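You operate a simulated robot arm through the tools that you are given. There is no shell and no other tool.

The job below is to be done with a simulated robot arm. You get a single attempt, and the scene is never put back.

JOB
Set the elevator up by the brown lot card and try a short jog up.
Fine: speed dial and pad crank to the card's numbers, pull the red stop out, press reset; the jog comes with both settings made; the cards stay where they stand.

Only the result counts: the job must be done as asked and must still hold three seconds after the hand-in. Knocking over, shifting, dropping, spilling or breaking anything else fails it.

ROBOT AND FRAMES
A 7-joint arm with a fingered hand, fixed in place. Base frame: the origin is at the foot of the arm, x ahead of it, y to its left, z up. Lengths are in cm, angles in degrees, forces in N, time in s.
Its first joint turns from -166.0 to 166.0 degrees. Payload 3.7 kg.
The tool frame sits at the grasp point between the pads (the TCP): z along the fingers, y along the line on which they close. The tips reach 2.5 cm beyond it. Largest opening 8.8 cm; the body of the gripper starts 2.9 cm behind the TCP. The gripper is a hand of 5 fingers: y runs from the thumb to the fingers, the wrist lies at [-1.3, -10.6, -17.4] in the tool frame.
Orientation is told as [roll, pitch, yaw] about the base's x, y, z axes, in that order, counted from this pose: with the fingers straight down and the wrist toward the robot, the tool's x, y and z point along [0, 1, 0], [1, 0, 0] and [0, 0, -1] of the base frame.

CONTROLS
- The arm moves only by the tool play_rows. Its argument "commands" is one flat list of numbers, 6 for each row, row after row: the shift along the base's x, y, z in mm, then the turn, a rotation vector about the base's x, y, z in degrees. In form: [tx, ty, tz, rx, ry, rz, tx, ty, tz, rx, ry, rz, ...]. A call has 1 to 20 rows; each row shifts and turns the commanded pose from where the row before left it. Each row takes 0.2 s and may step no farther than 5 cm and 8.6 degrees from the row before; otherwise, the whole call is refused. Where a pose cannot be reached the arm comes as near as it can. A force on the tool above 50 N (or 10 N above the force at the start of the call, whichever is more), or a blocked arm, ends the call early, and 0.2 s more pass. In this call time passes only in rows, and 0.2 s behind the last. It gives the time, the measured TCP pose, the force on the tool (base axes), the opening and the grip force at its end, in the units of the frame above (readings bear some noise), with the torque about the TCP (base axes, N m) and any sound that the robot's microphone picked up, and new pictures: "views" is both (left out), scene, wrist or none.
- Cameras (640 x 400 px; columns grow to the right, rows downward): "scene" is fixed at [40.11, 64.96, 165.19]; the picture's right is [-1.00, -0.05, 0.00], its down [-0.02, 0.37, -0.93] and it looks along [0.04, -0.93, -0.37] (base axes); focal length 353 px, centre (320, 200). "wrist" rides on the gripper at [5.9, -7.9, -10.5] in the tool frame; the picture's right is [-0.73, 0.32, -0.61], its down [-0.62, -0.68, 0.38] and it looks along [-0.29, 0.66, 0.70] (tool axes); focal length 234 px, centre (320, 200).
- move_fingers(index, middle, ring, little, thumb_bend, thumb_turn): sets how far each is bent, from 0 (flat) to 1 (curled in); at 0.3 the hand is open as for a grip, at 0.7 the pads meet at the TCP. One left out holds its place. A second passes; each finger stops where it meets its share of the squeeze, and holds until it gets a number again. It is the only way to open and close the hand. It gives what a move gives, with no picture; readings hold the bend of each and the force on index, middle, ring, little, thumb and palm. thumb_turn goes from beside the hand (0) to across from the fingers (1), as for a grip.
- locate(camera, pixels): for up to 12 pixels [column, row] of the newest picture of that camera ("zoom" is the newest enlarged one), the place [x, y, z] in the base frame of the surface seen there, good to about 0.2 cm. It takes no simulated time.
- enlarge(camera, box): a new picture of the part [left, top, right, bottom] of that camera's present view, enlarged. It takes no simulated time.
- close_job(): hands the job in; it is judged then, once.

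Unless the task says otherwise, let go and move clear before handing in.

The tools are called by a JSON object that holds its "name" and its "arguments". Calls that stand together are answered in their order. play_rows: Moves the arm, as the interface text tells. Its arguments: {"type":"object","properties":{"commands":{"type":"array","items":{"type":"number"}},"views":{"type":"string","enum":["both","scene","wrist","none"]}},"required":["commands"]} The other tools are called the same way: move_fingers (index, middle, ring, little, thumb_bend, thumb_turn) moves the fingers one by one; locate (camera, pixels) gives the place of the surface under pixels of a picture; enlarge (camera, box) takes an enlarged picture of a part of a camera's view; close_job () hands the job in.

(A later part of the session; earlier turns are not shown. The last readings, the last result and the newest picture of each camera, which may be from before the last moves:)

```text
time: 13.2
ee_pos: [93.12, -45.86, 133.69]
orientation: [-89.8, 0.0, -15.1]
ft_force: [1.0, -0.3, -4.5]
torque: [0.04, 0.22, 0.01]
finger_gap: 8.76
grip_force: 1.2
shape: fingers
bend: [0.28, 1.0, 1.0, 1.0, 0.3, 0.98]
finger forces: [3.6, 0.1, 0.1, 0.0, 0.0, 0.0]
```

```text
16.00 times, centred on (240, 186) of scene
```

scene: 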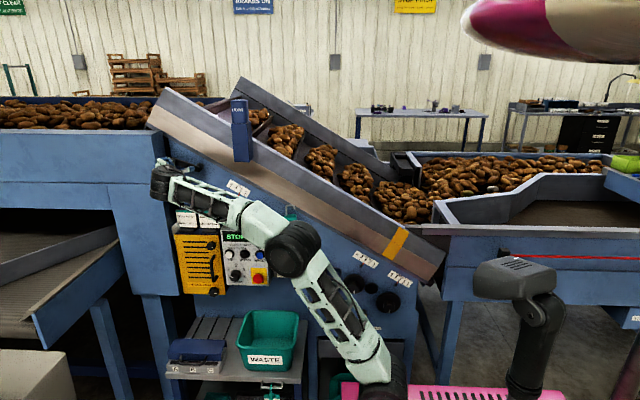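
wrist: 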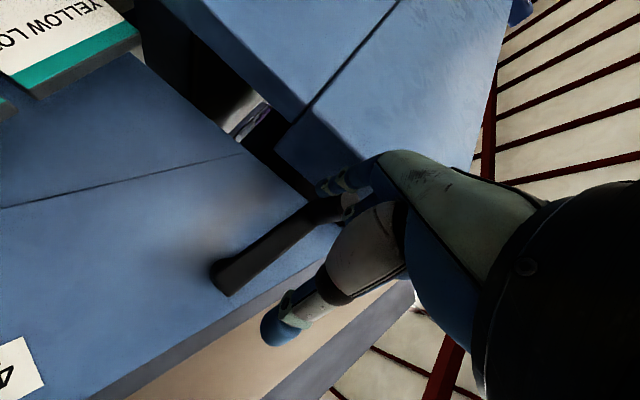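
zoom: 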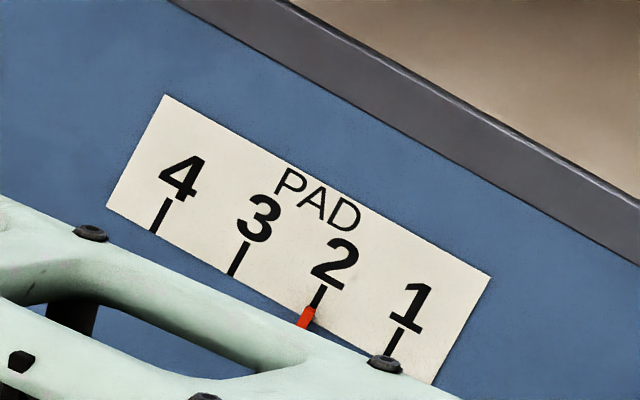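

The pointer now lines up with the 2 tick. I'll drop the finger off the handle and back straight out, then verify the pointer stays.

{"name": "play_rows", "arguments": {"commands": [0, 0, -8, 0, 0, 0, 0, 30, 0, 0, 0, 0, 0, 45, 0, 0, 0, 0, -20, 45, -10, 0, 0, 0, -40, 20, -30, 0, 0, 0, -40, 0, -40, 0, 0, 0], "views": "both"}}

{"name": "enlarge", "arguments": {"camera": "scene", "box": [225, 175, 255, 200]}}

{"name": "enlarge", "arguments": {"camera": "scene", "box": [165, 150, 255, 240]}}

```text
refused: row 4 steps farther than a row can; nothing moved
```

```text
16.00 times, centred on (240, 188) of scene
```

zoom: 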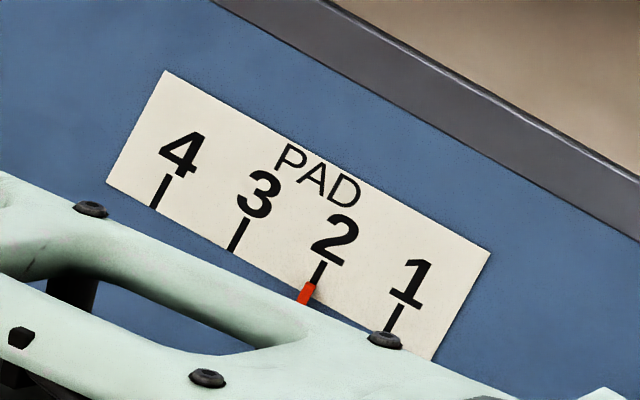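

```text
4.44 times, centred on (210, 195) of scene
```

zoom: 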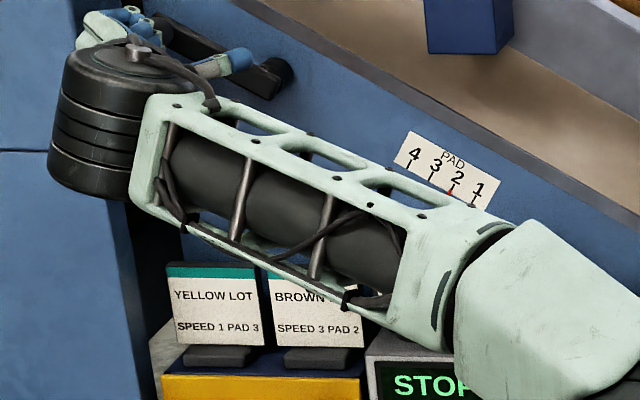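

That call was refused because row 4 stepped too far, so nothing moved and the pointer is still on 2. I'll repeat the retreat with smaller rows.

{"name": "play_rows", "arguments": {"commands": [0, 0, -8, 0, 0, 0, 0, 30, 0, 0, 0, 0, 0, 45, 0, 0, 0, 0, -10, 45, 0, 0, 0, 0, -35, 20, -20, 0, 0, 0, -35, 0, -30, 0, 0, 0, -35, 0, -30, 0, 0, 0], "views": "both"}}

{"name": "enlarge", "arguments": {"camera": "scene", "box": [225, 175, 255, 200]}}

{"name": "enlarge", "arguments": {"camera": "scene", "box": [165, 150, 255, 240]}}

```text
time: 14.8
ee_pos: [81.48, -31.93, 124.7]
orientation: [-89.9, 0.1, -15.0]
ft_force: [0.2, -0.5, -1.1]
torque: [0.0, -0.01, -0.02]
finger_gap: 8.72
grip_force: 0.1
shape: fingers
bend: [0.28, 1.0, 1.0, 1.0, 0.3, 0.98]
finger forces: [0.0, 0.1, 0.0, 0.0, 0.0, 0.0]
```

scene: 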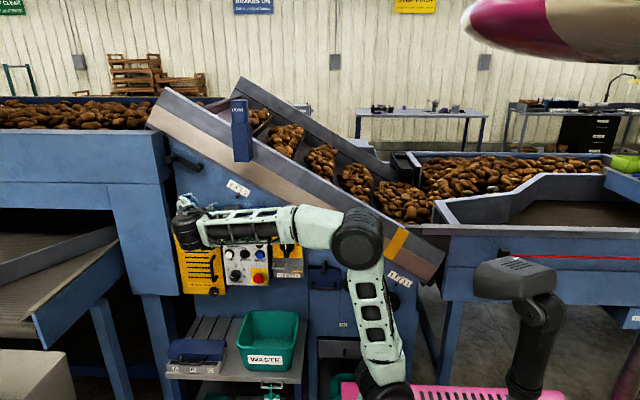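
wrist: 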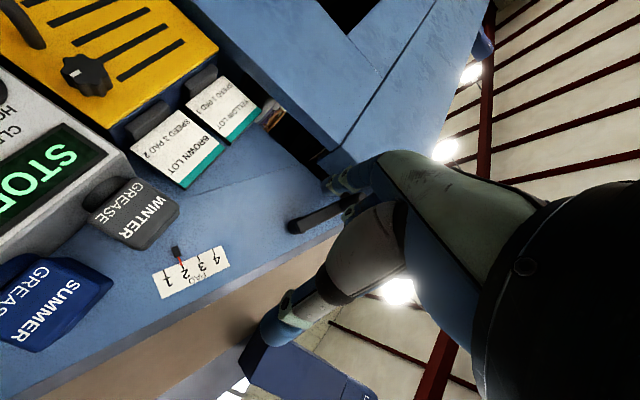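

```text
16.00 times, centred on (240, 188) of scene
```

zoom: 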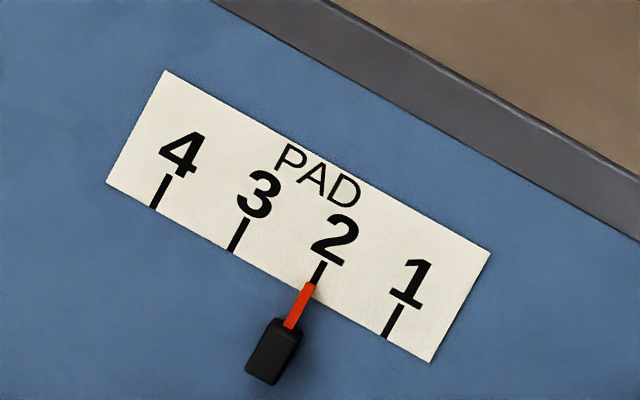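

```text
4.44 times, centred on (210, 195) of scene
```

zoom: 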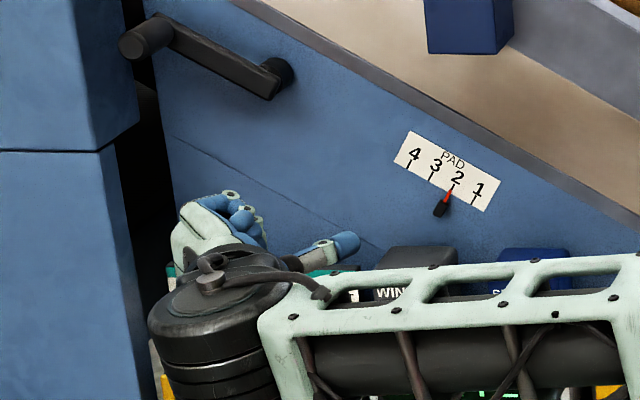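

The pad pointer holds exactly on 2 with the hand clear. Next is the speed dial, so I'll zoom on it in the scene view, which is unobstructed at (236,274).

{"name": "enlarge", "arguments": {"camera": "scene", "box": [222, 258, 254, 286]}}

```text
14.29 times, centred on (238, 272) of scene
```

zoom: 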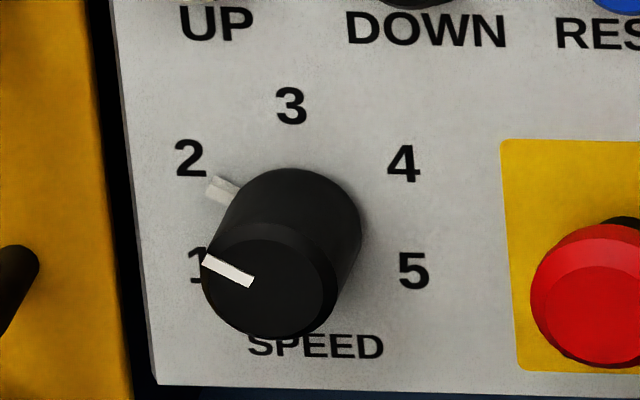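

The dial's white line and a light tick at its base (222,190) both point near 2 rather than 1. I'll locate the marks and labels in 3D to get the true angles.

{"name": "locate", "arguments": {"camera": "zoom", "pixels": [[222, 190], [213, 187], [236, 196], [191, 159], [291, 106], [403, 163], [413, 270], [195, 266], [250, 282], [206, 263], [265, 285], [325, 290]]}}

{"name": "locate", "arguments": {"camera": "zoom", "pixels": [[205, 285], [240, 228], [290, 330], [330, 275], [230, 325], [265, 237], [300, 175], [355, 220], [575, 300], [540, 290], [610, 300], [575, 360]]}}

```text
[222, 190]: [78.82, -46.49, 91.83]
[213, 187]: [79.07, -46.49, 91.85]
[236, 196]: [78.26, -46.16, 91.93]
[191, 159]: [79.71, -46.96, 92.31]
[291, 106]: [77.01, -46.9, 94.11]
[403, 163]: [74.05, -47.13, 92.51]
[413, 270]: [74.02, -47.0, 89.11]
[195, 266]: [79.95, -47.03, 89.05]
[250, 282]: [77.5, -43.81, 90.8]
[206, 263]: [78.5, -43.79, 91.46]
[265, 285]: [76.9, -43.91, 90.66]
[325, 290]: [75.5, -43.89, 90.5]
```

```text
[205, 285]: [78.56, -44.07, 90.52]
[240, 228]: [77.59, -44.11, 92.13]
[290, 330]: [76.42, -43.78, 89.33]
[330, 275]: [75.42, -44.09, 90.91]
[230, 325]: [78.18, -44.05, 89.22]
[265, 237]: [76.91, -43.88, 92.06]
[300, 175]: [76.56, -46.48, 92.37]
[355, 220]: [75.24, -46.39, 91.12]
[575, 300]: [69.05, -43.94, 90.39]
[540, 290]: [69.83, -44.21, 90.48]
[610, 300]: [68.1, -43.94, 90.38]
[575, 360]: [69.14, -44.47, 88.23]
```

The true angles show the dial is at 2 now (pointer -60° from the top), so it needs +60° clockwise to 3. I'll reopen the hand and move in front of the dial, pre-rotated +30° about y so that I can twist through to -30°.

{"name": "move_fingers", "arguments": {"index": 0.3, "middle": 0.3, "ring": 0.2, "little": 0.2}}

{"name": "play_rows", "arguments": {"commands": [-5, 8, -30, 0, 0, 7.5, -5, 8, -40, 0, 0, 7.5, -5, 6, -45, 0, 7.5, 0, -6, 5, -45, 0, 7.5, 0, -6, 5, -45, 0, 7.5, 0, -6, 4, -45, 0, 7.5, 0, -6, 3, -45, 0, 0, 0, -6, 0, -45, 0, 0, 0], "views": "both"}}

```text
time: 15.8
ee_pos: [81.5, -32.05, 124.72]
orientation: [-89.9, 0.0, -15.0]
ft_force: [0.0, -0.2, 0.9]
torque: [0.0, -0.03, 0.02]
finger_gap: 8.5
grip_force: 0.0
shape: fingers
bend: [0.3, 0.3, 0.2, 0.2, 0.3, 0.98]
finger forces: [0.0, 0.1, 0.0, 0.0, 0.0, 0.1]
```

```text
time: 17.6
ee_pos: [76.96, -27.98, 90.86]
orientation: [-89.9, 30.0, 0.0]
ft_force: [0.2, -0.2, 0.0]
torque: [0.01, -0.01, 0.02]
finger_gap: 8.48
grip_force: 0.1
shape: fingers
bend: [0.3, 0.3, 0.2, 0.2, 0.3, 0.98]
finger forces: [0.1, 0.1, 0.0, 0.0, 0.0, 0.0]
```

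scene: 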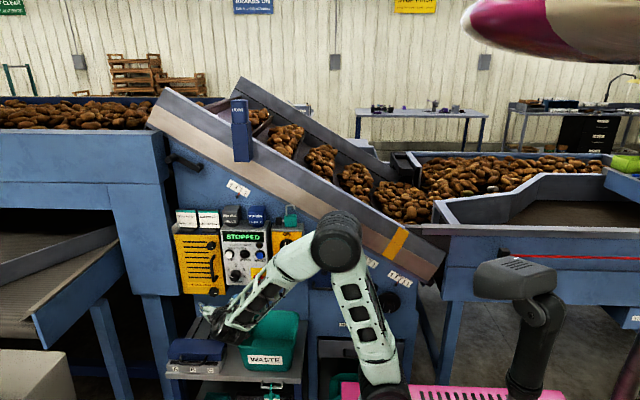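
wrist: 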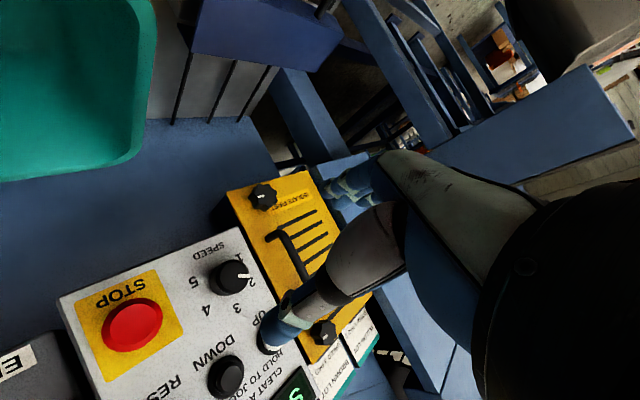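

The wrist picture shows the dial at (230,277) with its line toward 2, and the thumb/fingers are clear of the buttons. I'll advance straight in until the pads surround the knob.

{"name": "play_rows", "arguments": {"commands": [0, -40, -1, 0, 0, 0, 0, -40, 0, 0, 0, 0, 0, -35, 0, 0, 0, 0, 0, -25, 0, 0, 0, 0], "views": "both"}}

{"name": "enlarge", "arguments": {"camera": "wrist", "box": [200, 130, 440, 370]}}

{"name": "enlarge", "arguments": {"camera": "scene", "box": [200, 230, 290, 310]}}

```text
time: 18.6
ee_pos: [76.93, -41.76, 90.72]
orientation: [-89.8, 30.0, 0.1]
ft_force: [0.0, 0.6, 0.0]
torque: [-0.03, 0.02, 0.0]
finger_gap: 8.51
grip_force: 0.1
shape: fingers
bend: [0.3, 0.3, 0.2, 0.2, 0.3, 0.98]
finger forces: [0.1, 0.0, 0.0, 0.1, 0.0, 0.0]
```

scene: 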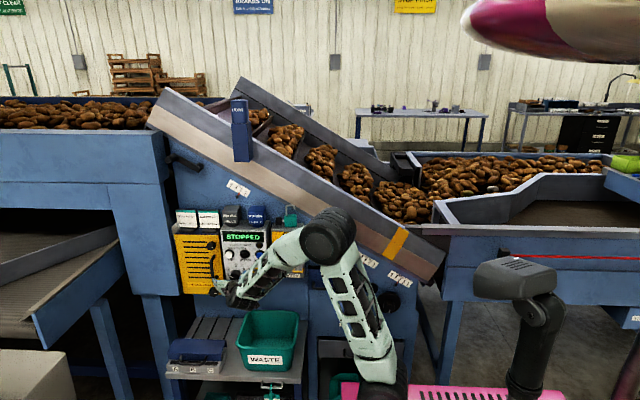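
wrist: 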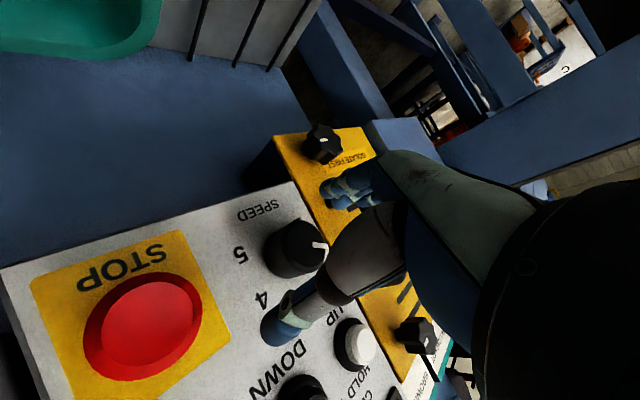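

```text
1.67 times, centred on (320, 250) of wrist
```

zoom: 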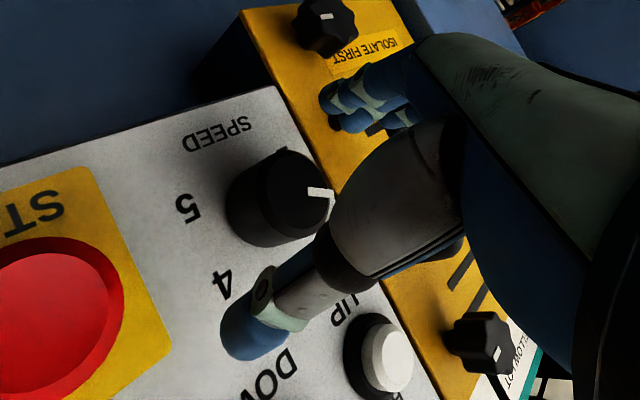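

```text
5.00 times, centred on (245, 270) of scene
```

zoom: 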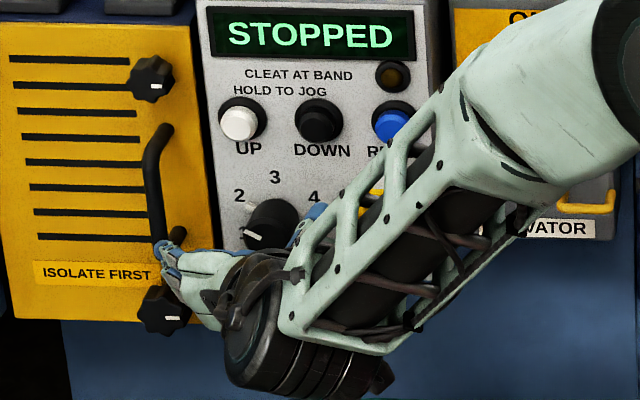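

The ring and little fingers would come near the yellow box's black handle at (160,240) in the zoom. I'll locate that handle and tuck those fingers inward a bit before closing in.

{"name": "locate", "arguments": {"camera": "zoom", "pixels": [[165, 130], [148, 170], [152, 210], [176, 236], [160, 250], [166, 262], [172, 275], [183, 290], [160, 310], [270, 225], [250, 238], [317, 212]]}}

{"name": "move_fingers", "arguments": {"index": 0.38, "middle": 0.38, "ring": 0.4, "little": 0.4}}

{"name": "enlarge", "arguments": {"camera": "scene", "box": [200, 240, 270, 310]}}

```text
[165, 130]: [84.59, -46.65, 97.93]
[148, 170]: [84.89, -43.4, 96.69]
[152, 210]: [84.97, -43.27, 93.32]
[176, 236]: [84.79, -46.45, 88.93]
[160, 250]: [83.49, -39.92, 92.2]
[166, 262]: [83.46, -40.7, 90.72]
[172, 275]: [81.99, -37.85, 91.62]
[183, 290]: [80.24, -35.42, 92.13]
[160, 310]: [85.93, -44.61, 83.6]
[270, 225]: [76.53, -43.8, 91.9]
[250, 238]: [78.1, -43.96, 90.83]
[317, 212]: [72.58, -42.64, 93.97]
```

```text
time: 19.6
ee_pos: [76.82, -41.83, 90.66]
orientation: [-89.9, 30.0, 0.0]
ft_force: [-0.3, -0.8, -0.7]
torque: [-0.01, 0.0, -0.02]
finger_gap: 7.64
grip_force: 0.1
shape: fingers
bend: [0.38, 0.38, 0.4, 0.4, 0.3, 0.98]
finger forces: [0.0, 0.0, 0.0, 0.0, 0.0, 0.0]
```

```text
5.71 times, centred on (235, 275) of scene
```

zoom: 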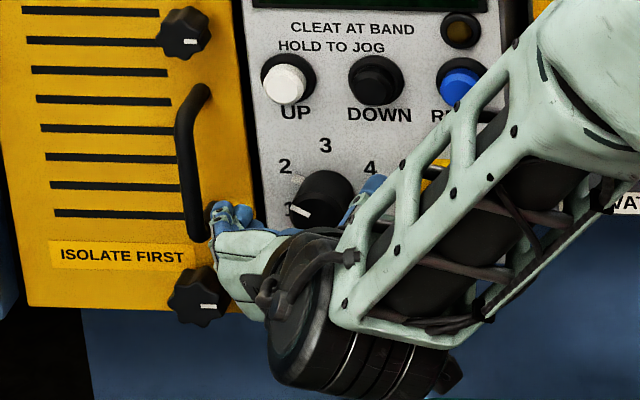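

The handle bar is at x≈84.9, y≈-43.3, and the fingers are now tucked clear of it. I'll advance the last 1.8 cm around the knob and then close thumb, index and middle.

{"name": "play_rows", "arguments": {"commands": [1, -9, 0, 0, 0, 0, 0, -9, 0, 0, 0, 0], "views": "wrist"}}

{"name": "move_fingers", "arguments": {"index": 0.7, "middle": 0.7, "thumb_bend": 0.7}}

{"name": "enlarge", "arguments": {"camera": "scene", "box": [200, 240, 270, 310]}}

{"name": "enlarge", "arguments": {"camera": "wrist", "box": [200, 130, 440, 370]}}

```text
time: 20.2
ee_pos: [77.08, -43.73, 90.76]
orientation: [-89.9, 30.1, 0.0]
ft_force: [-0.4, -0.8, -0.2]
torque: [0.01, 0.01, 0.0]
finger_gap: 7.66
grip_force: 0.0
shape: fingers
bend: [0.38, 0.38, 0.4, 0.4, 0.3, 0.98]
finger forces: [0.0, 0.0, 0.0, 0.0, 0.0, 0.1]
```

wrist: 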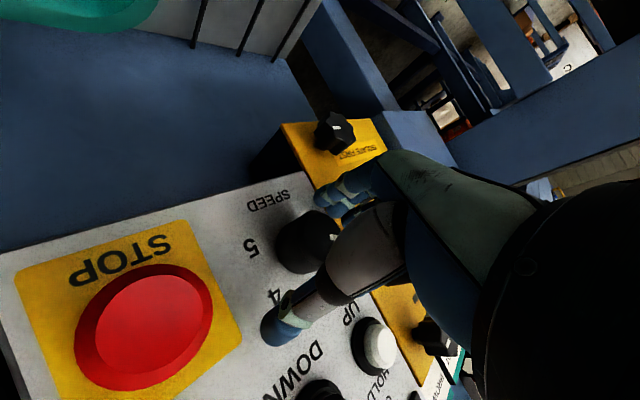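

```text
time: 21.2
ee_pos: [77.08, -43.75, 90.71]
orientation: [-89.8, 29.9, 0.1]
ft_force: [8.8, -0.1, -2.5]
torque: [0.06, 0.0, 0.21]
finger_gap: 2.77
grip_force: 12.0
shape: fingers
bend: [0.57, 0.62, 0.4, 0.4, 0.59, 0.97]
finger forces: [8.4, 7.2, 0.0, 0.1, 7.7, 0.1]
```

```text
5.71 times, centred on (235, 275) of scene
```

zoom: 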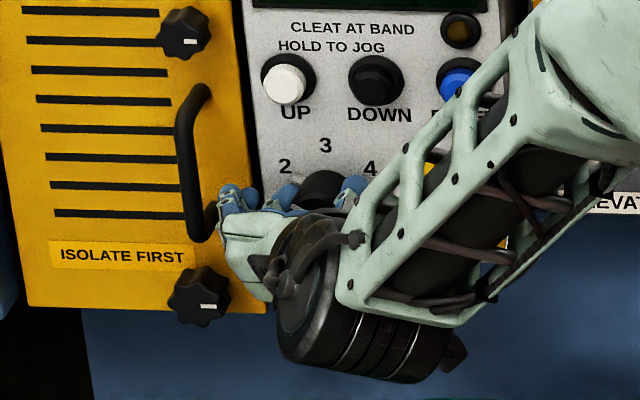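

```text
1.67 times, centred on (320, 250) of wrist
```

zoom: 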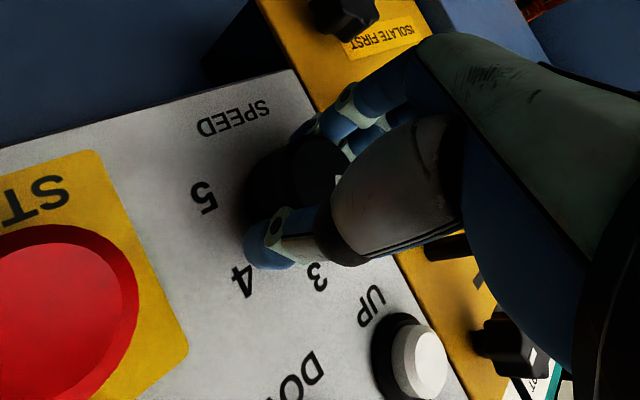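

The knob is gripped (index/middle/thumb about 8 N each). I'll turn clockwise as seen from the front, first 30° about -y, then check.

{"name": "play_rows", "arguments": {"commands": [0, 0, 0, 0, -6, 0, 0, 0, 0, 0, -6, 0, 0, 0, 0, 0, -6, 0, 0, 0, 0, 0, -6, 0, 0, 0, 0, 0, -6, 0], "views": "wrist"}}

{"name": "enlarge", "arguments": {"camera": "scene", "box": [200, 240, 270, 310]}}

{"name": "enlarge", "arguments": {"camera": "wrist", "box": [200, 130, 440, 370]}}

```text
time: 22.4
ee_pos: [77.03, -43.81, 90.71]
orientation: [-89.9, -0.1, 0.0]
ft_force: [1.8, 2.3, 2.5]
torque: [-0.07, 0.03, 0.08]
finger_gap: 2.79
grip_force: 11.1
shape: fingers
bend: [0.58, 0.63, 0.4, 0.4, 0.58, 0.97]
finger forces: [6.8, 6.0, 0.0, 0.1, 10.2, 0.1]
```

wrist: 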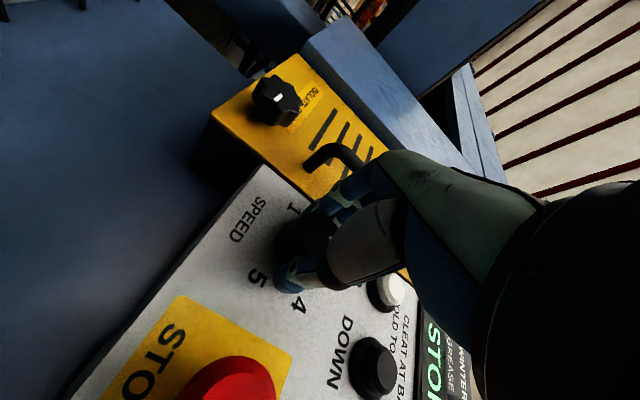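

```text
5.71 times, centred on (235, 275) of scene
```

zoom: 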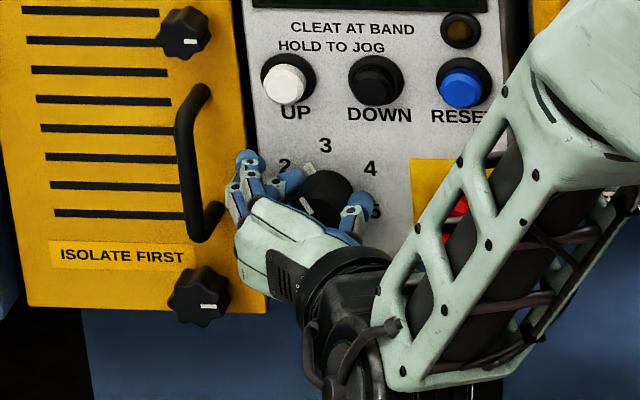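

```text
1.67 times, centred on (320, 250) of wrist
```

zoom: 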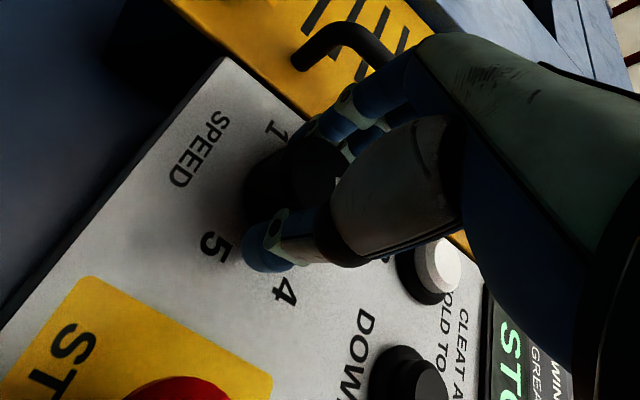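

The dial is following: its base tick at (308,168) in the zoom is halfway between 2 and 3. Another 30°.

{"name": "play_rows", "arguments": {"commands": [0, 0, 0, 0, -6, 0, 0, 0, 0, 0, -6, 0, 0, 0, 0, 0, -6, 0, 0, 0, 0, 0, -6, 0, 0, 0, 0, 0, -5, 0], "views": "wrist"}}

{"name": "enlarge", "arguments": {"camera": "scene", "box": [222, 255, 254, 285]}}

```text
time: 23.6
ee_pos: [76.97, -43.75, 90.74]
orientation: [-89.9, -29.2, -0.1]
ft_force: [-1.5, 2.7, 5.7]
torque: [-0.13, 0.04, 0.01]
finger_gap: 2.79
grip_force: 11.4
shape: fingers
bend: [0.58, 0.63, 0.4, 0.4, 0.58, 0.97]
finger forces: [6.3, 6.7, 0.0, 0.0, 10.5, 0.1]
```

wrist: 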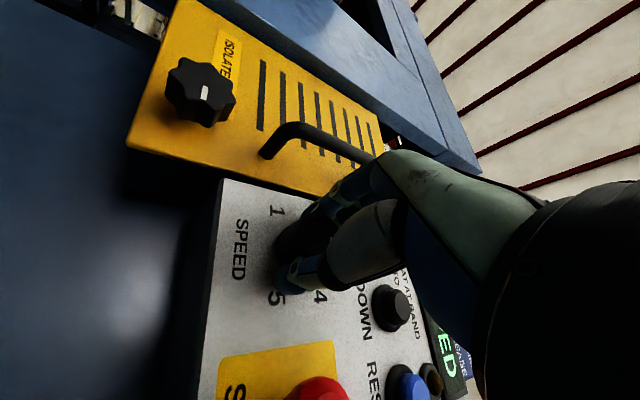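

```text
13.33 times, centred on (238, 270) of scene
```

zoom: 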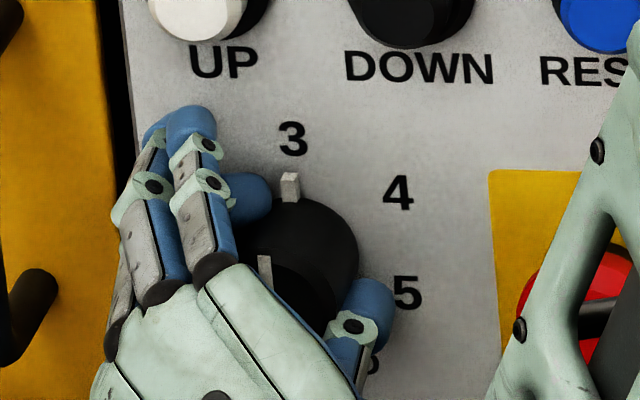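

The dial's tick now sits right under 3. I'll locate it against the dial centre for the exact angle.

{"name": "locate", "arguments": {"camera": "zoom", "pixels": [[290, 178], [290, 187], [289, 198], [293, 138], [264, 262], [267, 290], [262, 300], [345, 215], [355, 260]]}}

{"name": "enlarge", "arguments": {"camera": "scene", "box": [230, 262, 244, 282]}}

```text
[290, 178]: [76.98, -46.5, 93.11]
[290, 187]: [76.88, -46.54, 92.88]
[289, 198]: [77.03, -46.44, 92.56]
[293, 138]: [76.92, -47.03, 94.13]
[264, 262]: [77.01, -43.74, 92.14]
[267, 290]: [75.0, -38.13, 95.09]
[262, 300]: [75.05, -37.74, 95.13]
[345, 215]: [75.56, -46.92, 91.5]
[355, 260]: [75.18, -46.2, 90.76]
```

```text
16.00 times, centred on (237, 272) of scene
```

zoom: 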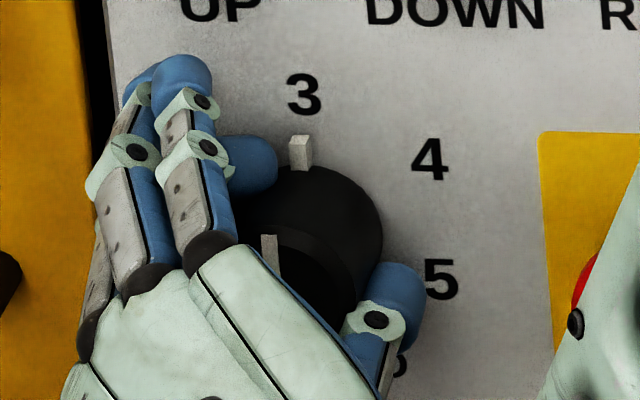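

The tick is at x≈76.95, directly above the dial centre, so the speed reads 3. I'll open the fingers and back straight out.

{"name": "move_fingers", "arguments": {"index": 0.4, "middle": 0.4, "thumb_bend": 0.3}}

{"name": "play_rows", "arguments": {"commands": [0, 20, 0, 0, 0, 0, 0, 40, 0, 0, 0, 0, 0, 45, 0, 0, 0, 0, -20, 40, 0, 0, 0, 0], "views": "both"}}

{"name": "enlarge", "arguments": {"camera": "scene", "box": [222, 240, 272, 286]}}

{"name": "enlarge", "arguments": {"camera": "wrist", "box": [150, 150, 450, 400]}}

```text
time: 24.6
ee_pos: [76.96, -43.73, 90.83]
orientation: [-89.8, -29.0, 0.0]
ft_force: [-0.3, 0.0, -0.5]
torque: [-0.04, -0.04, 0.04]
finger_gap: 7.35
grip_force: 0.0
shape: fingers
bend: [0.4, 0.4, 0.4, 0.4, 0.3, 0.98]
finger forces: [0.0, 0.1, 0.0, 0.1, 0.1, 0.0]
```

```text
time: 25.6
ee_pos: [75.1, -29.32, 90.79]
orientation: [-89.9, -28.9, -0.2]
ft_force: [0.6, -0.3, -0.1]
torque: [0.02, 0.04, 0.0]
finger_gap: 7.36
grip_force: 0.1
shape: fingers
bend: [0.4, 0.4, 0.4, 0.4, 0.3, 0.98]
finger forces: [0.0, 0.0, 0.0, 0.1, 0.0, 0.0]
```

scene: 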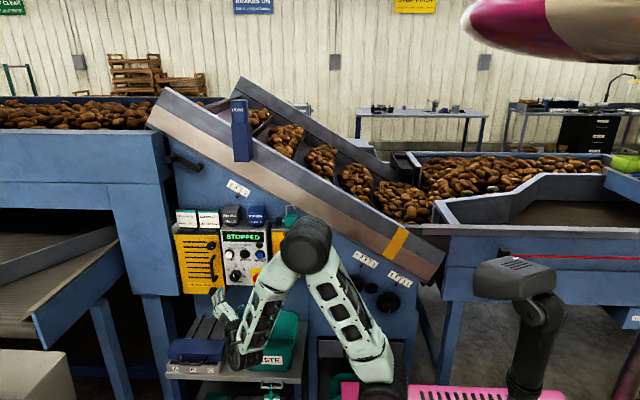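
wrist: 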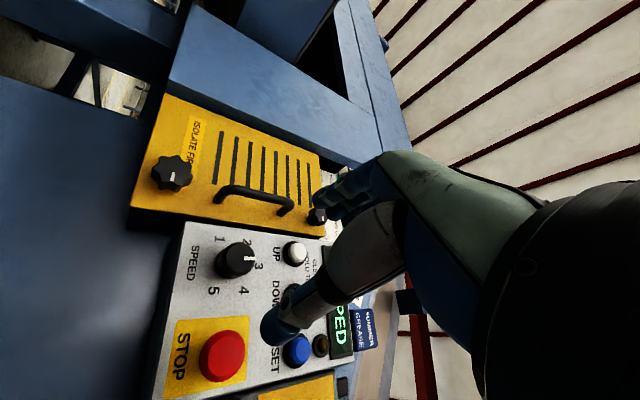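

```text
8.70 times, centred on (247, 263) of scene
```

zoom: 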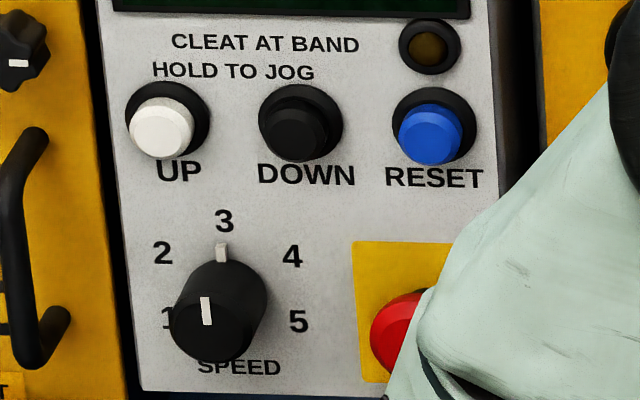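

```text
1.60 times, centred on (300, 275) of wrist
```

zoom: 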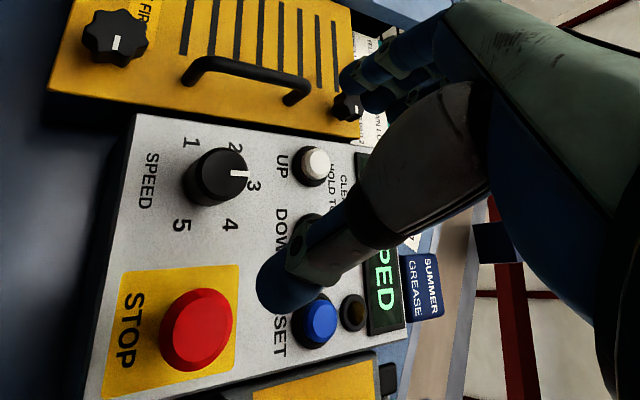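

The dial reads 3; I'll check the cap line more precisely, and locate the stop button for the pull.

{"name": "enlarge", "arguments": {"camera": "scene", "box": [228, 258, 250, 284]}}

{"name": "locate", "arguments": {"camera": "wrist", "pixels": [[222, 356], [203, 356], [240, 356], [222, 335], [222, 375], [210, 340], [243, 262], [252, 259], [264, 266], [231, 262], [296, 350], [294, 253]]}}

```text
15.38 times, centred on (239, 271) of scene
```

zoom: 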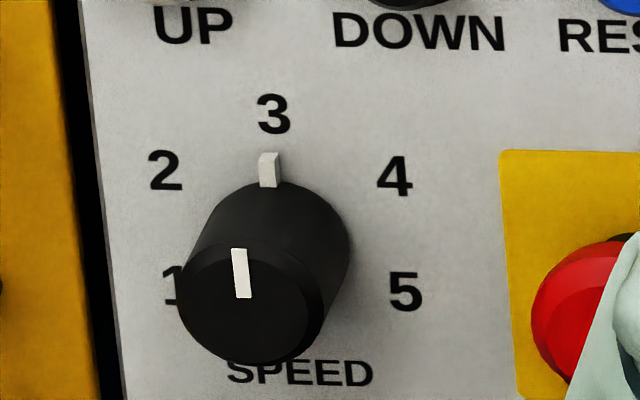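

```text
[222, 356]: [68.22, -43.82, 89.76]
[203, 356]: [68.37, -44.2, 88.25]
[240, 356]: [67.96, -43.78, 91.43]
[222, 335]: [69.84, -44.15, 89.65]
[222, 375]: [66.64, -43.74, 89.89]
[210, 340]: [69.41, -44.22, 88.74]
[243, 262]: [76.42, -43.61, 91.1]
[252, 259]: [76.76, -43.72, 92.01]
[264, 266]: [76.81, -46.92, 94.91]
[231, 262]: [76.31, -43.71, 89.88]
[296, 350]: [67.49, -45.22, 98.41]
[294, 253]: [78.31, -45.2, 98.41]
```

The cap line and tick both point to 3. The stop head is about 4 cm wide, centred near (68.1,-43.8,90.1). I'll square the hand up in front of it with the fingers part-open.

{"name": "move_fingers", "arguments": {"index": 0.35, "middle": 0.35, "ring": 0.35, "little": 0.25, "thumb_bend": 0.33}}

{"name": "play_rows", "arguments": {"commands": [-17, 0, -2, 0, 7.25, 0, -17, 0, -2, 0, 7.25, 0, -18, 0, -2, 0, 7.25, 0, -18, 0, -2, 0, 7.25, 0, 0, -35, 0, 0, 0, 0, 0, -35, 0, 0, 0, 0], "views": "both"}}

{"name": "enlarge", "arguments": {"camera": "wrist", "box": [200, 130, 440, 370]}}

```text
time: 26.6
ee_pos: [75.11, -29.37, 90.72]
orientation: [-89.9, -29.1, 0.0]
ft_force: [-0.6, 0.2, 0.2]
torque: [0.01, -0.01, 0.0]
finger_gap: 7.65
grip_force: 0.1
shape: fingers
bend: [0.35, 0.35, 0.35, 0.25, 0.33, 0.98]
finger forces: [0.0, 0.0, 0.0, 0.0, 0.0, 0.1]
```

```text
time: 28.0
ee_pos: [68.68, -36.27, 89.92]
orientation: [-89.9, 0.1, 0.0]
ft_force: [0.5, -0.7, 1.1]
torque: [-0.03, -0.01, 0.0]
finger_gap: 7.66
grip_force: 0.0
shape: fingers
bend: [0.35, 0.35, 0.35, 0.25, 0.33, 0.98]
finger forces: [0.0, 0.0, 0.0, 0.0, 0.1, 0.1]
out of reach, approached as far as the arm can: row 4
```

scene: 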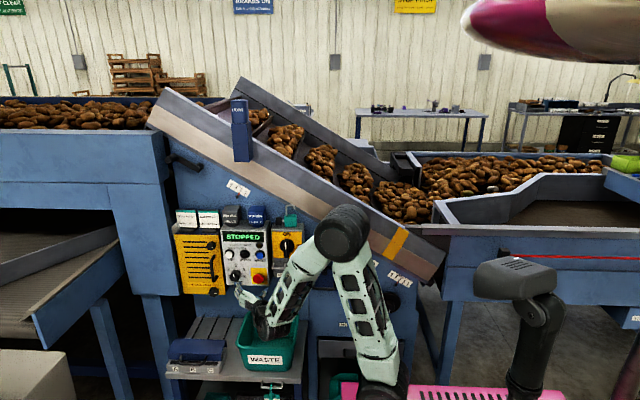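
wrist: 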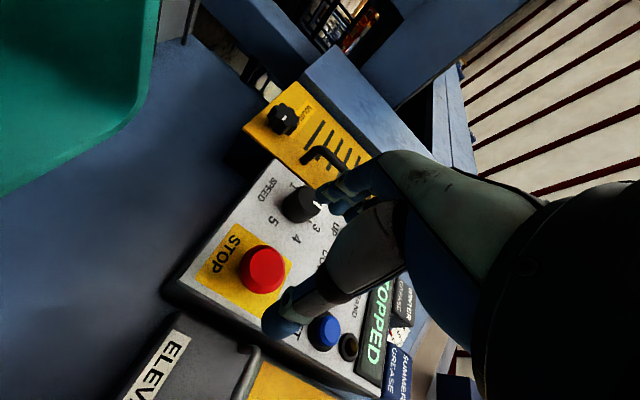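

```text
1.67 times, centred on (320, 250) of wrist
```

zoom: 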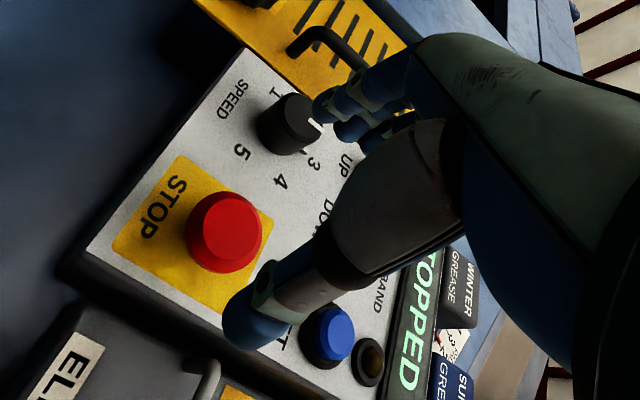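

The stop head is at (263,270) in the wrist picture, framed by thumb and fingers; the arm landed at x=68.7, slightly off. I'll move in part-way and correct x.

{"name": "play_rows", "arguments": {"commands": [0, -20, 0, 0, 0, 0, 0, -20, 0, 0, 0, 0], "views": "both"}}

{"name": "enlarge", "arguments": {"camera": "wrist", "box": [200, 130, 440, 370]}}

{"name": "enlarge", "arguments": {"camera": "scene", "box": [220, 240, 300, 310]}}

```text
time: 28.6
ee_pos: [68.62, -40.35, 89.97]
orientation: [-89.8, 0.0, 0.1]
ft_force: [0.0, 0.1, 0.3]
torque: [-0.03, -0.02, 0.02]
finger_gap: 7.68
grip_force: 0.1
shape: fingers
bend: [0.35, 0.35, 0.35, 0.25, 0.33, 0.98]
finger forces: [0.1, 0.1, 0.0, 0.1, 0.0, 0.0]
```

scene: 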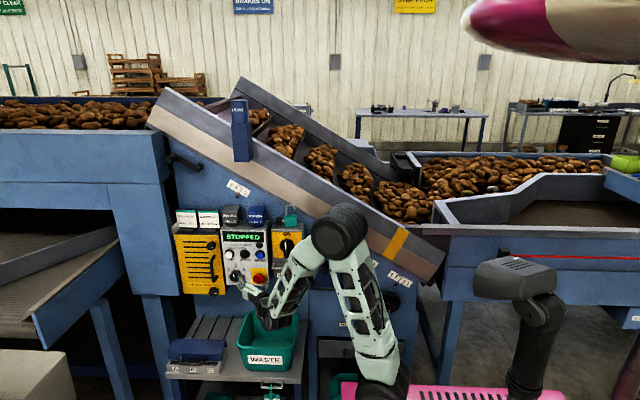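
wrist: 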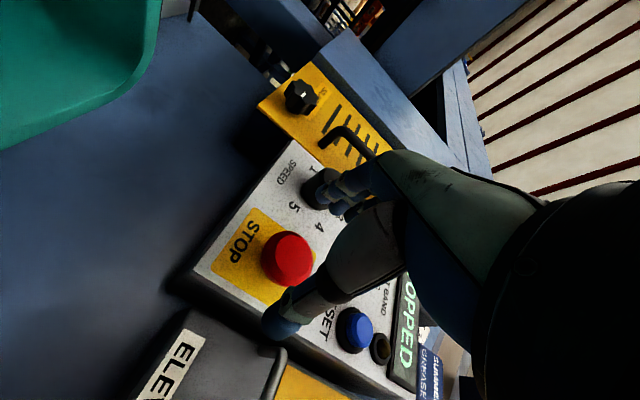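

```text
1.67 times, centred on (320, 250) of wrist
```

zoom: 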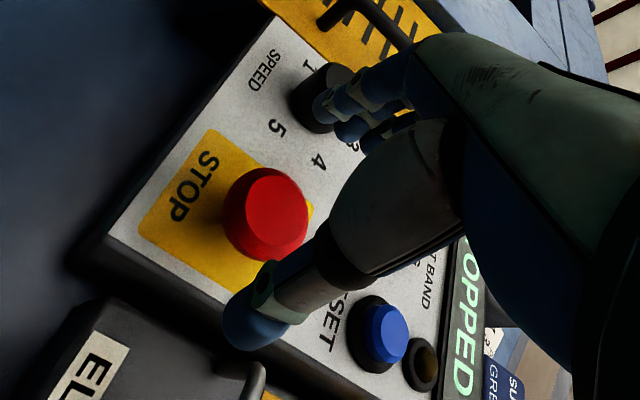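

```text
5.71 times, centred on (260, 275) of scene
```

zoom: 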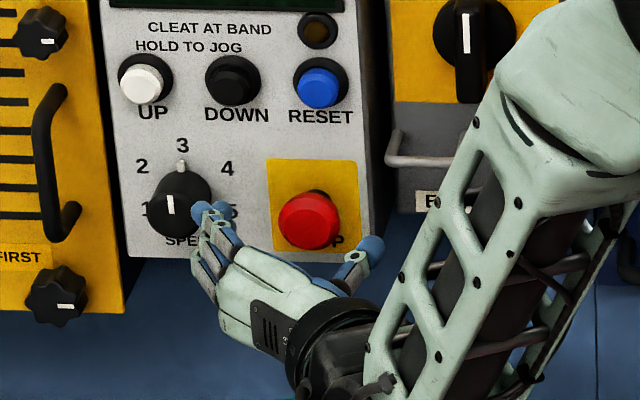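

The hand is 3.5 cm short of the stop head. I'll check the finger, thumb and stop positions in 3D before the last advance so I don't touch the dial.

{"name": "locate", "arguments": {"camera": "zoom", "pixels": [[222, 212], [200, 208], [205, 215], [372, 245], [355, 255], [310, 222], [282, 222], [337, 222], [310, 195], [310, 247], [318, 193], [190, 222]]}}

{"name": "locate", "arguments": {"camera": "wrist", "pixels": [[287, 258], [263, 258], [311, 258], [287, 234], [287, 282], [275, 325], [330, 185], [320, 192], [335, 210], [345, 190]]}}

```text
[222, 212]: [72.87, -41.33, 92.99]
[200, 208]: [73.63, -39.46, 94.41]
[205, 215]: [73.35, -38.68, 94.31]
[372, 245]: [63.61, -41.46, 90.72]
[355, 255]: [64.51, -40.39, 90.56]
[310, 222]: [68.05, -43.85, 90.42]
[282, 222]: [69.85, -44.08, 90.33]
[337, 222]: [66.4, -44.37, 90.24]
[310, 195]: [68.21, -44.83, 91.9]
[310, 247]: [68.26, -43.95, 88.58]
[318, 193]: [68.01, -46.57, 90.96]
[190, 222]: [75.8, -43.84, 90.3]
```

```text
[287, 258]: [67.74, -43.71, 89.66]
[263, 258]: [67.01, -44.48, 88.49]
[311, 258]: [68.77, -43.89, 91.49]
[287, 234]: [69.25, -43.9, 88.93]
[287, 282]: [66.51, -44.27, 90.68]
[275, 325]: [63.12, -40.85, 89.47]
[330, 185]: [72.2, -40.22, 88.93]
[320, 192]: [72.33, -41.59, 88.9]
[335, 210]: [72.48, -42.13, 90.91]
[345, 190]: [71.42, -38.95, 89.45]
```

The stop head is centred at (68.1, 90.2) with its rim back to about y=-45, and the fingers have nearly 2 cm clearance to the dial. I'll centre and advance to y≈-43.8.

{"name": "play_rows", "arguments": {"commands": [-5, -12, 1, 0, 0, 0, 0, -12, 0, 0, 0, 0, 0, -11, 0, 0, 0, 0], "views": "wrist"}}

{"name": "enlarge", "arguments": {"camera": "wrist", "box": [200, 130, 440, 370]}}

{"name": "enlarge", "arguments": {"camera": "scene", "box": [220, 240, 300, 310]}}

```text
time: 29.4
ee_pos: [68.07, -43.86, 90.24]
orientation: [-89.9, 0.0, 0.0]
ft_force: [0.4, -0.3, -0.7]
torque: [-0.01, 0.02, 0.02]
finger_gap: 7.67
grip_force: 0.1
shape: fingers
bend: [0.35, 0.35, 0.35, 0.25, 0.33, 0.98]
finger forces: [0.1, 0.0, 0.0, 0.1, 0.0, 0.0]
```

wrist: 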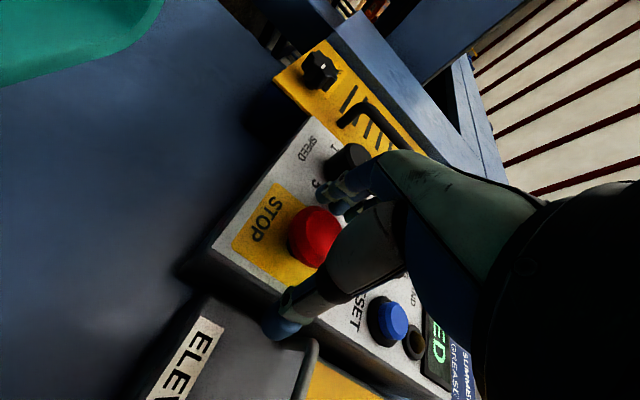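

```text
1.67 times, centred on (320, 250) of wrist
```

zoom: 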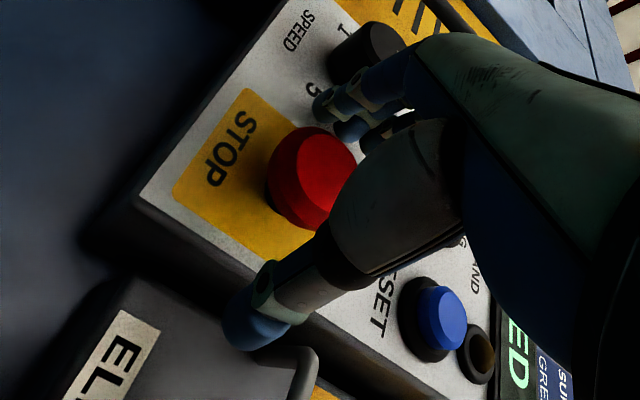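

```text
5.71 times, centred on (260, 275) of scene
```

zoom: 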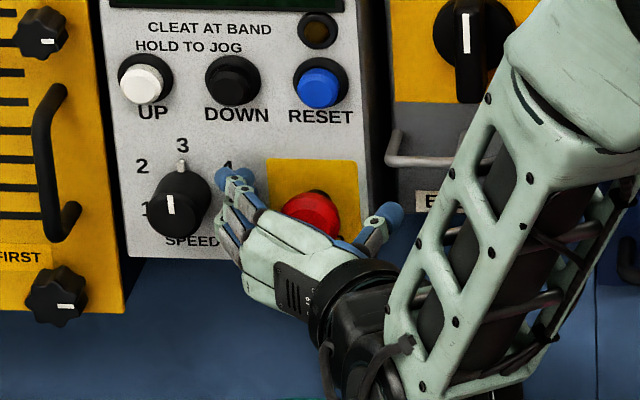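

The stop head now sits between fingers and thumb. I'll close on it.

{"name": "move_fingers", "arguments": {"index": 0.8, "middle": 0.8, "ring": 0.8, "thumb_bend": 0.8}}

{"name": "enlarge", "arguments": {"camera": "wrist", "box": [200, 130, 440, 370]}}

{"name": "enlarge", "arguments": {"camera": "scene", "box": [220, 240, 300, 310]}}

```text
time: 30.4
ee_pos: [67.95, -43.96, 90.26]
orientation: [-89.9, 0.0, 0.1]
ft_force: [1.0, -3.6, 6.6]
torque: [-0.04, 0.08, -0.27]
finger_gap: 2.2
grip_force: 19.9
shape: fingers
bend: [0.74, 0.6, 0.8, 0.25, 0.64, 0.97]
finger forces: [11.2, 9.8, 1.8, 0.0, 17.2, 0.1]
```

```text
1.67 times, centred on (320, 250) of wrist
```

zoom: 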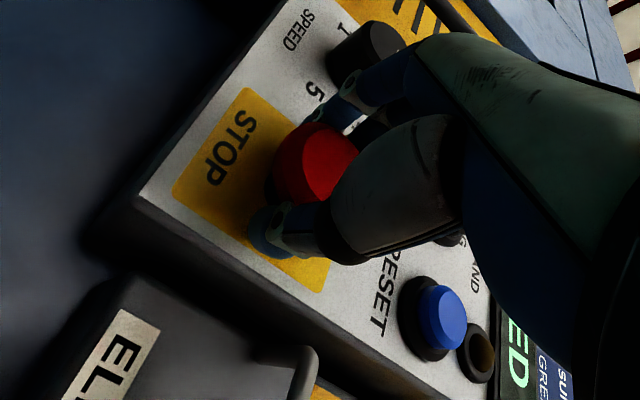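

```text
5.71 times, centred on (260, 275) of scene
```

zoom: 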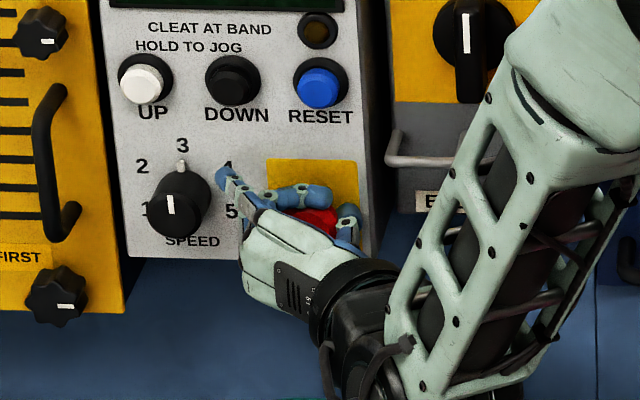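

The head is gripped firmly (about 20 N), with the index hooked behind it. I'll pull straight out in small steps.

{"name": "play_rows", "arguments": {"commands": [0, 4, 0, 0, 0, 0, 0, 4, 0, 0, 0, 0, 0, 4, 0, 0, 0, 0, 0, 4, 0, 0, 0, 0], "views": "wrist"}}

{"name": "enlarge", "arguments": {"camera": "scene", "box": [220, 225, 300, 310]}}

{"name": "enlarge", "arguments": {"camera": "wrist", "box": [200, 130, 440, 370]}}

```text
time: 31.4
ee_pos: [67.78, -42.6, 90.12]
orientation: [-89.9, -0.2, -0.3]
ft_force: [4.0, -34.2, 8.3]
torque: [-0.05, -0.02, -0.35]
finger_gap: 2.18
grip_force: 25.5
shape: fingers
bend: [0.76, 0.6, 0.8, 0.25, 0.66, 0.96]
finger forces: [15.0, 16.4, 2.0, 0.1, 17.3, 0.0]
heard: click
```

wrist: 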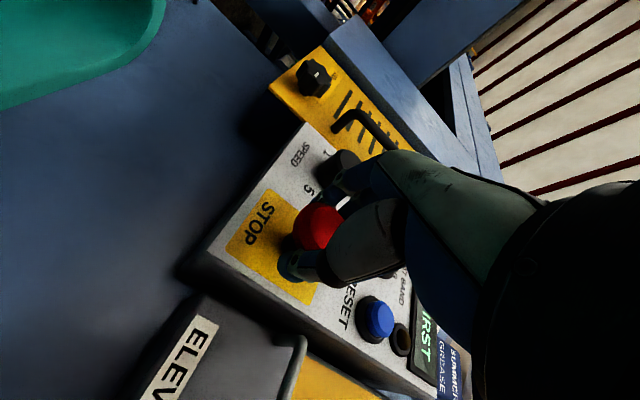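

```text
4.71 times, centred on (260, 268) of scene
```

zoom: 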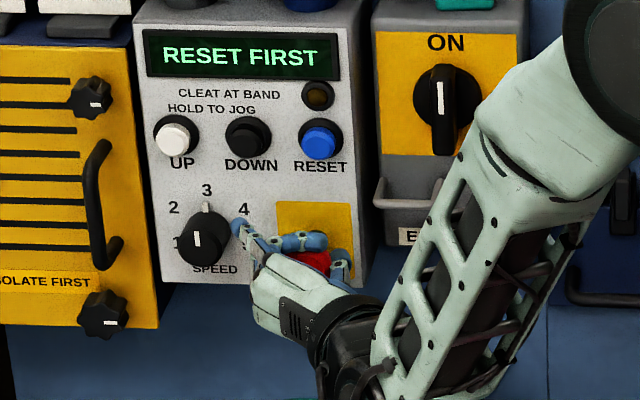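

```text
1.67 times, centred on (320, 250) of wrist
```

zoom: 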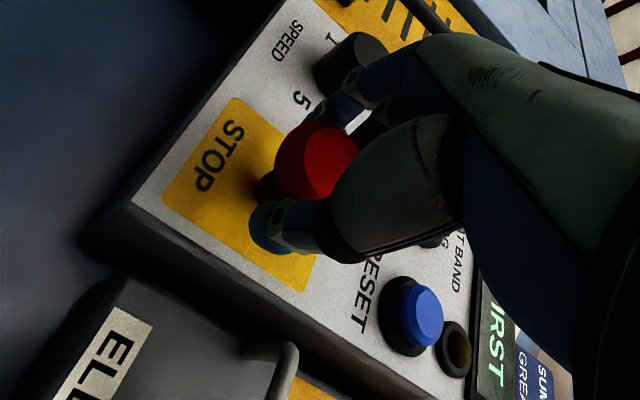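

A click was heard and the display now reads "RESET FIRST", so the stop is out. I'll ease the 34 N tension slightly and open the fingers wide.

{"name": "play_rows", "arguments": {"commands": [0, -2, 0, 0, 0, 0], "views": "none"}}

{"name": "move_fingers", "arguments": {"index": 0.33, "middle": 0.33, "ring": 0.33, "thumb_bend": 0.3}}

{"name": "enlarge", "arguments": {"camera": "scene", "box": [220, 225, 300, 310]}}

```text
time: 31.8
ee_pos: [67.86, -42.6, 90.11]
orientation: [-89.9, 0.0, -0.2]
ft_force: [-2.1, -31.9, 7.8]
torque: [-0.06, -0.03, -0.38]
finger_gap: 2.15
grip_force: 25.0
shape: fingers
bend: [0.76, 0.6, 0.8, 0.25, 0.66, 0.96]
finger forces: [13.7, 14.8, 2.3, 0.0, 19.6, 0.0]
```

```text
time: 32.8
ee_pos: [67.9, -42.37, 90.05]
orientation: [-89.9, 0.0, -0.1]
ft_force: [0.0, -0.1, -0.6]
torque: [-0.02, -0.01, 0.02]
finger_gap: 8.13
grip_force: 0.0
shape: fingers
bend: [0.33, 0.33, 0.33, 0.25, 0.3, 0.97]
finger forces: [0.0, 0.2, 0.0, 0.1, 0.1, 0.1]
```

```text
4.71 times, centred on (260, 268) of scene
```

zoom: 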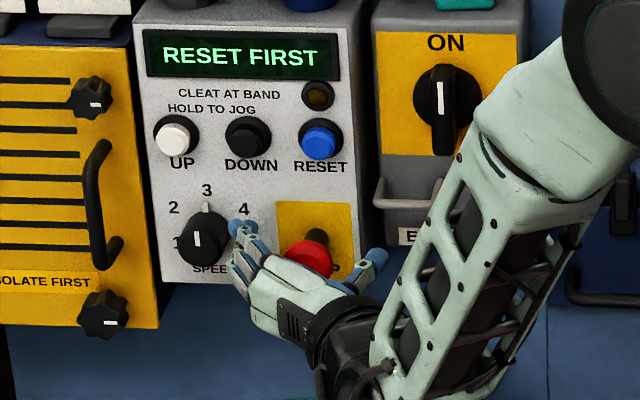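

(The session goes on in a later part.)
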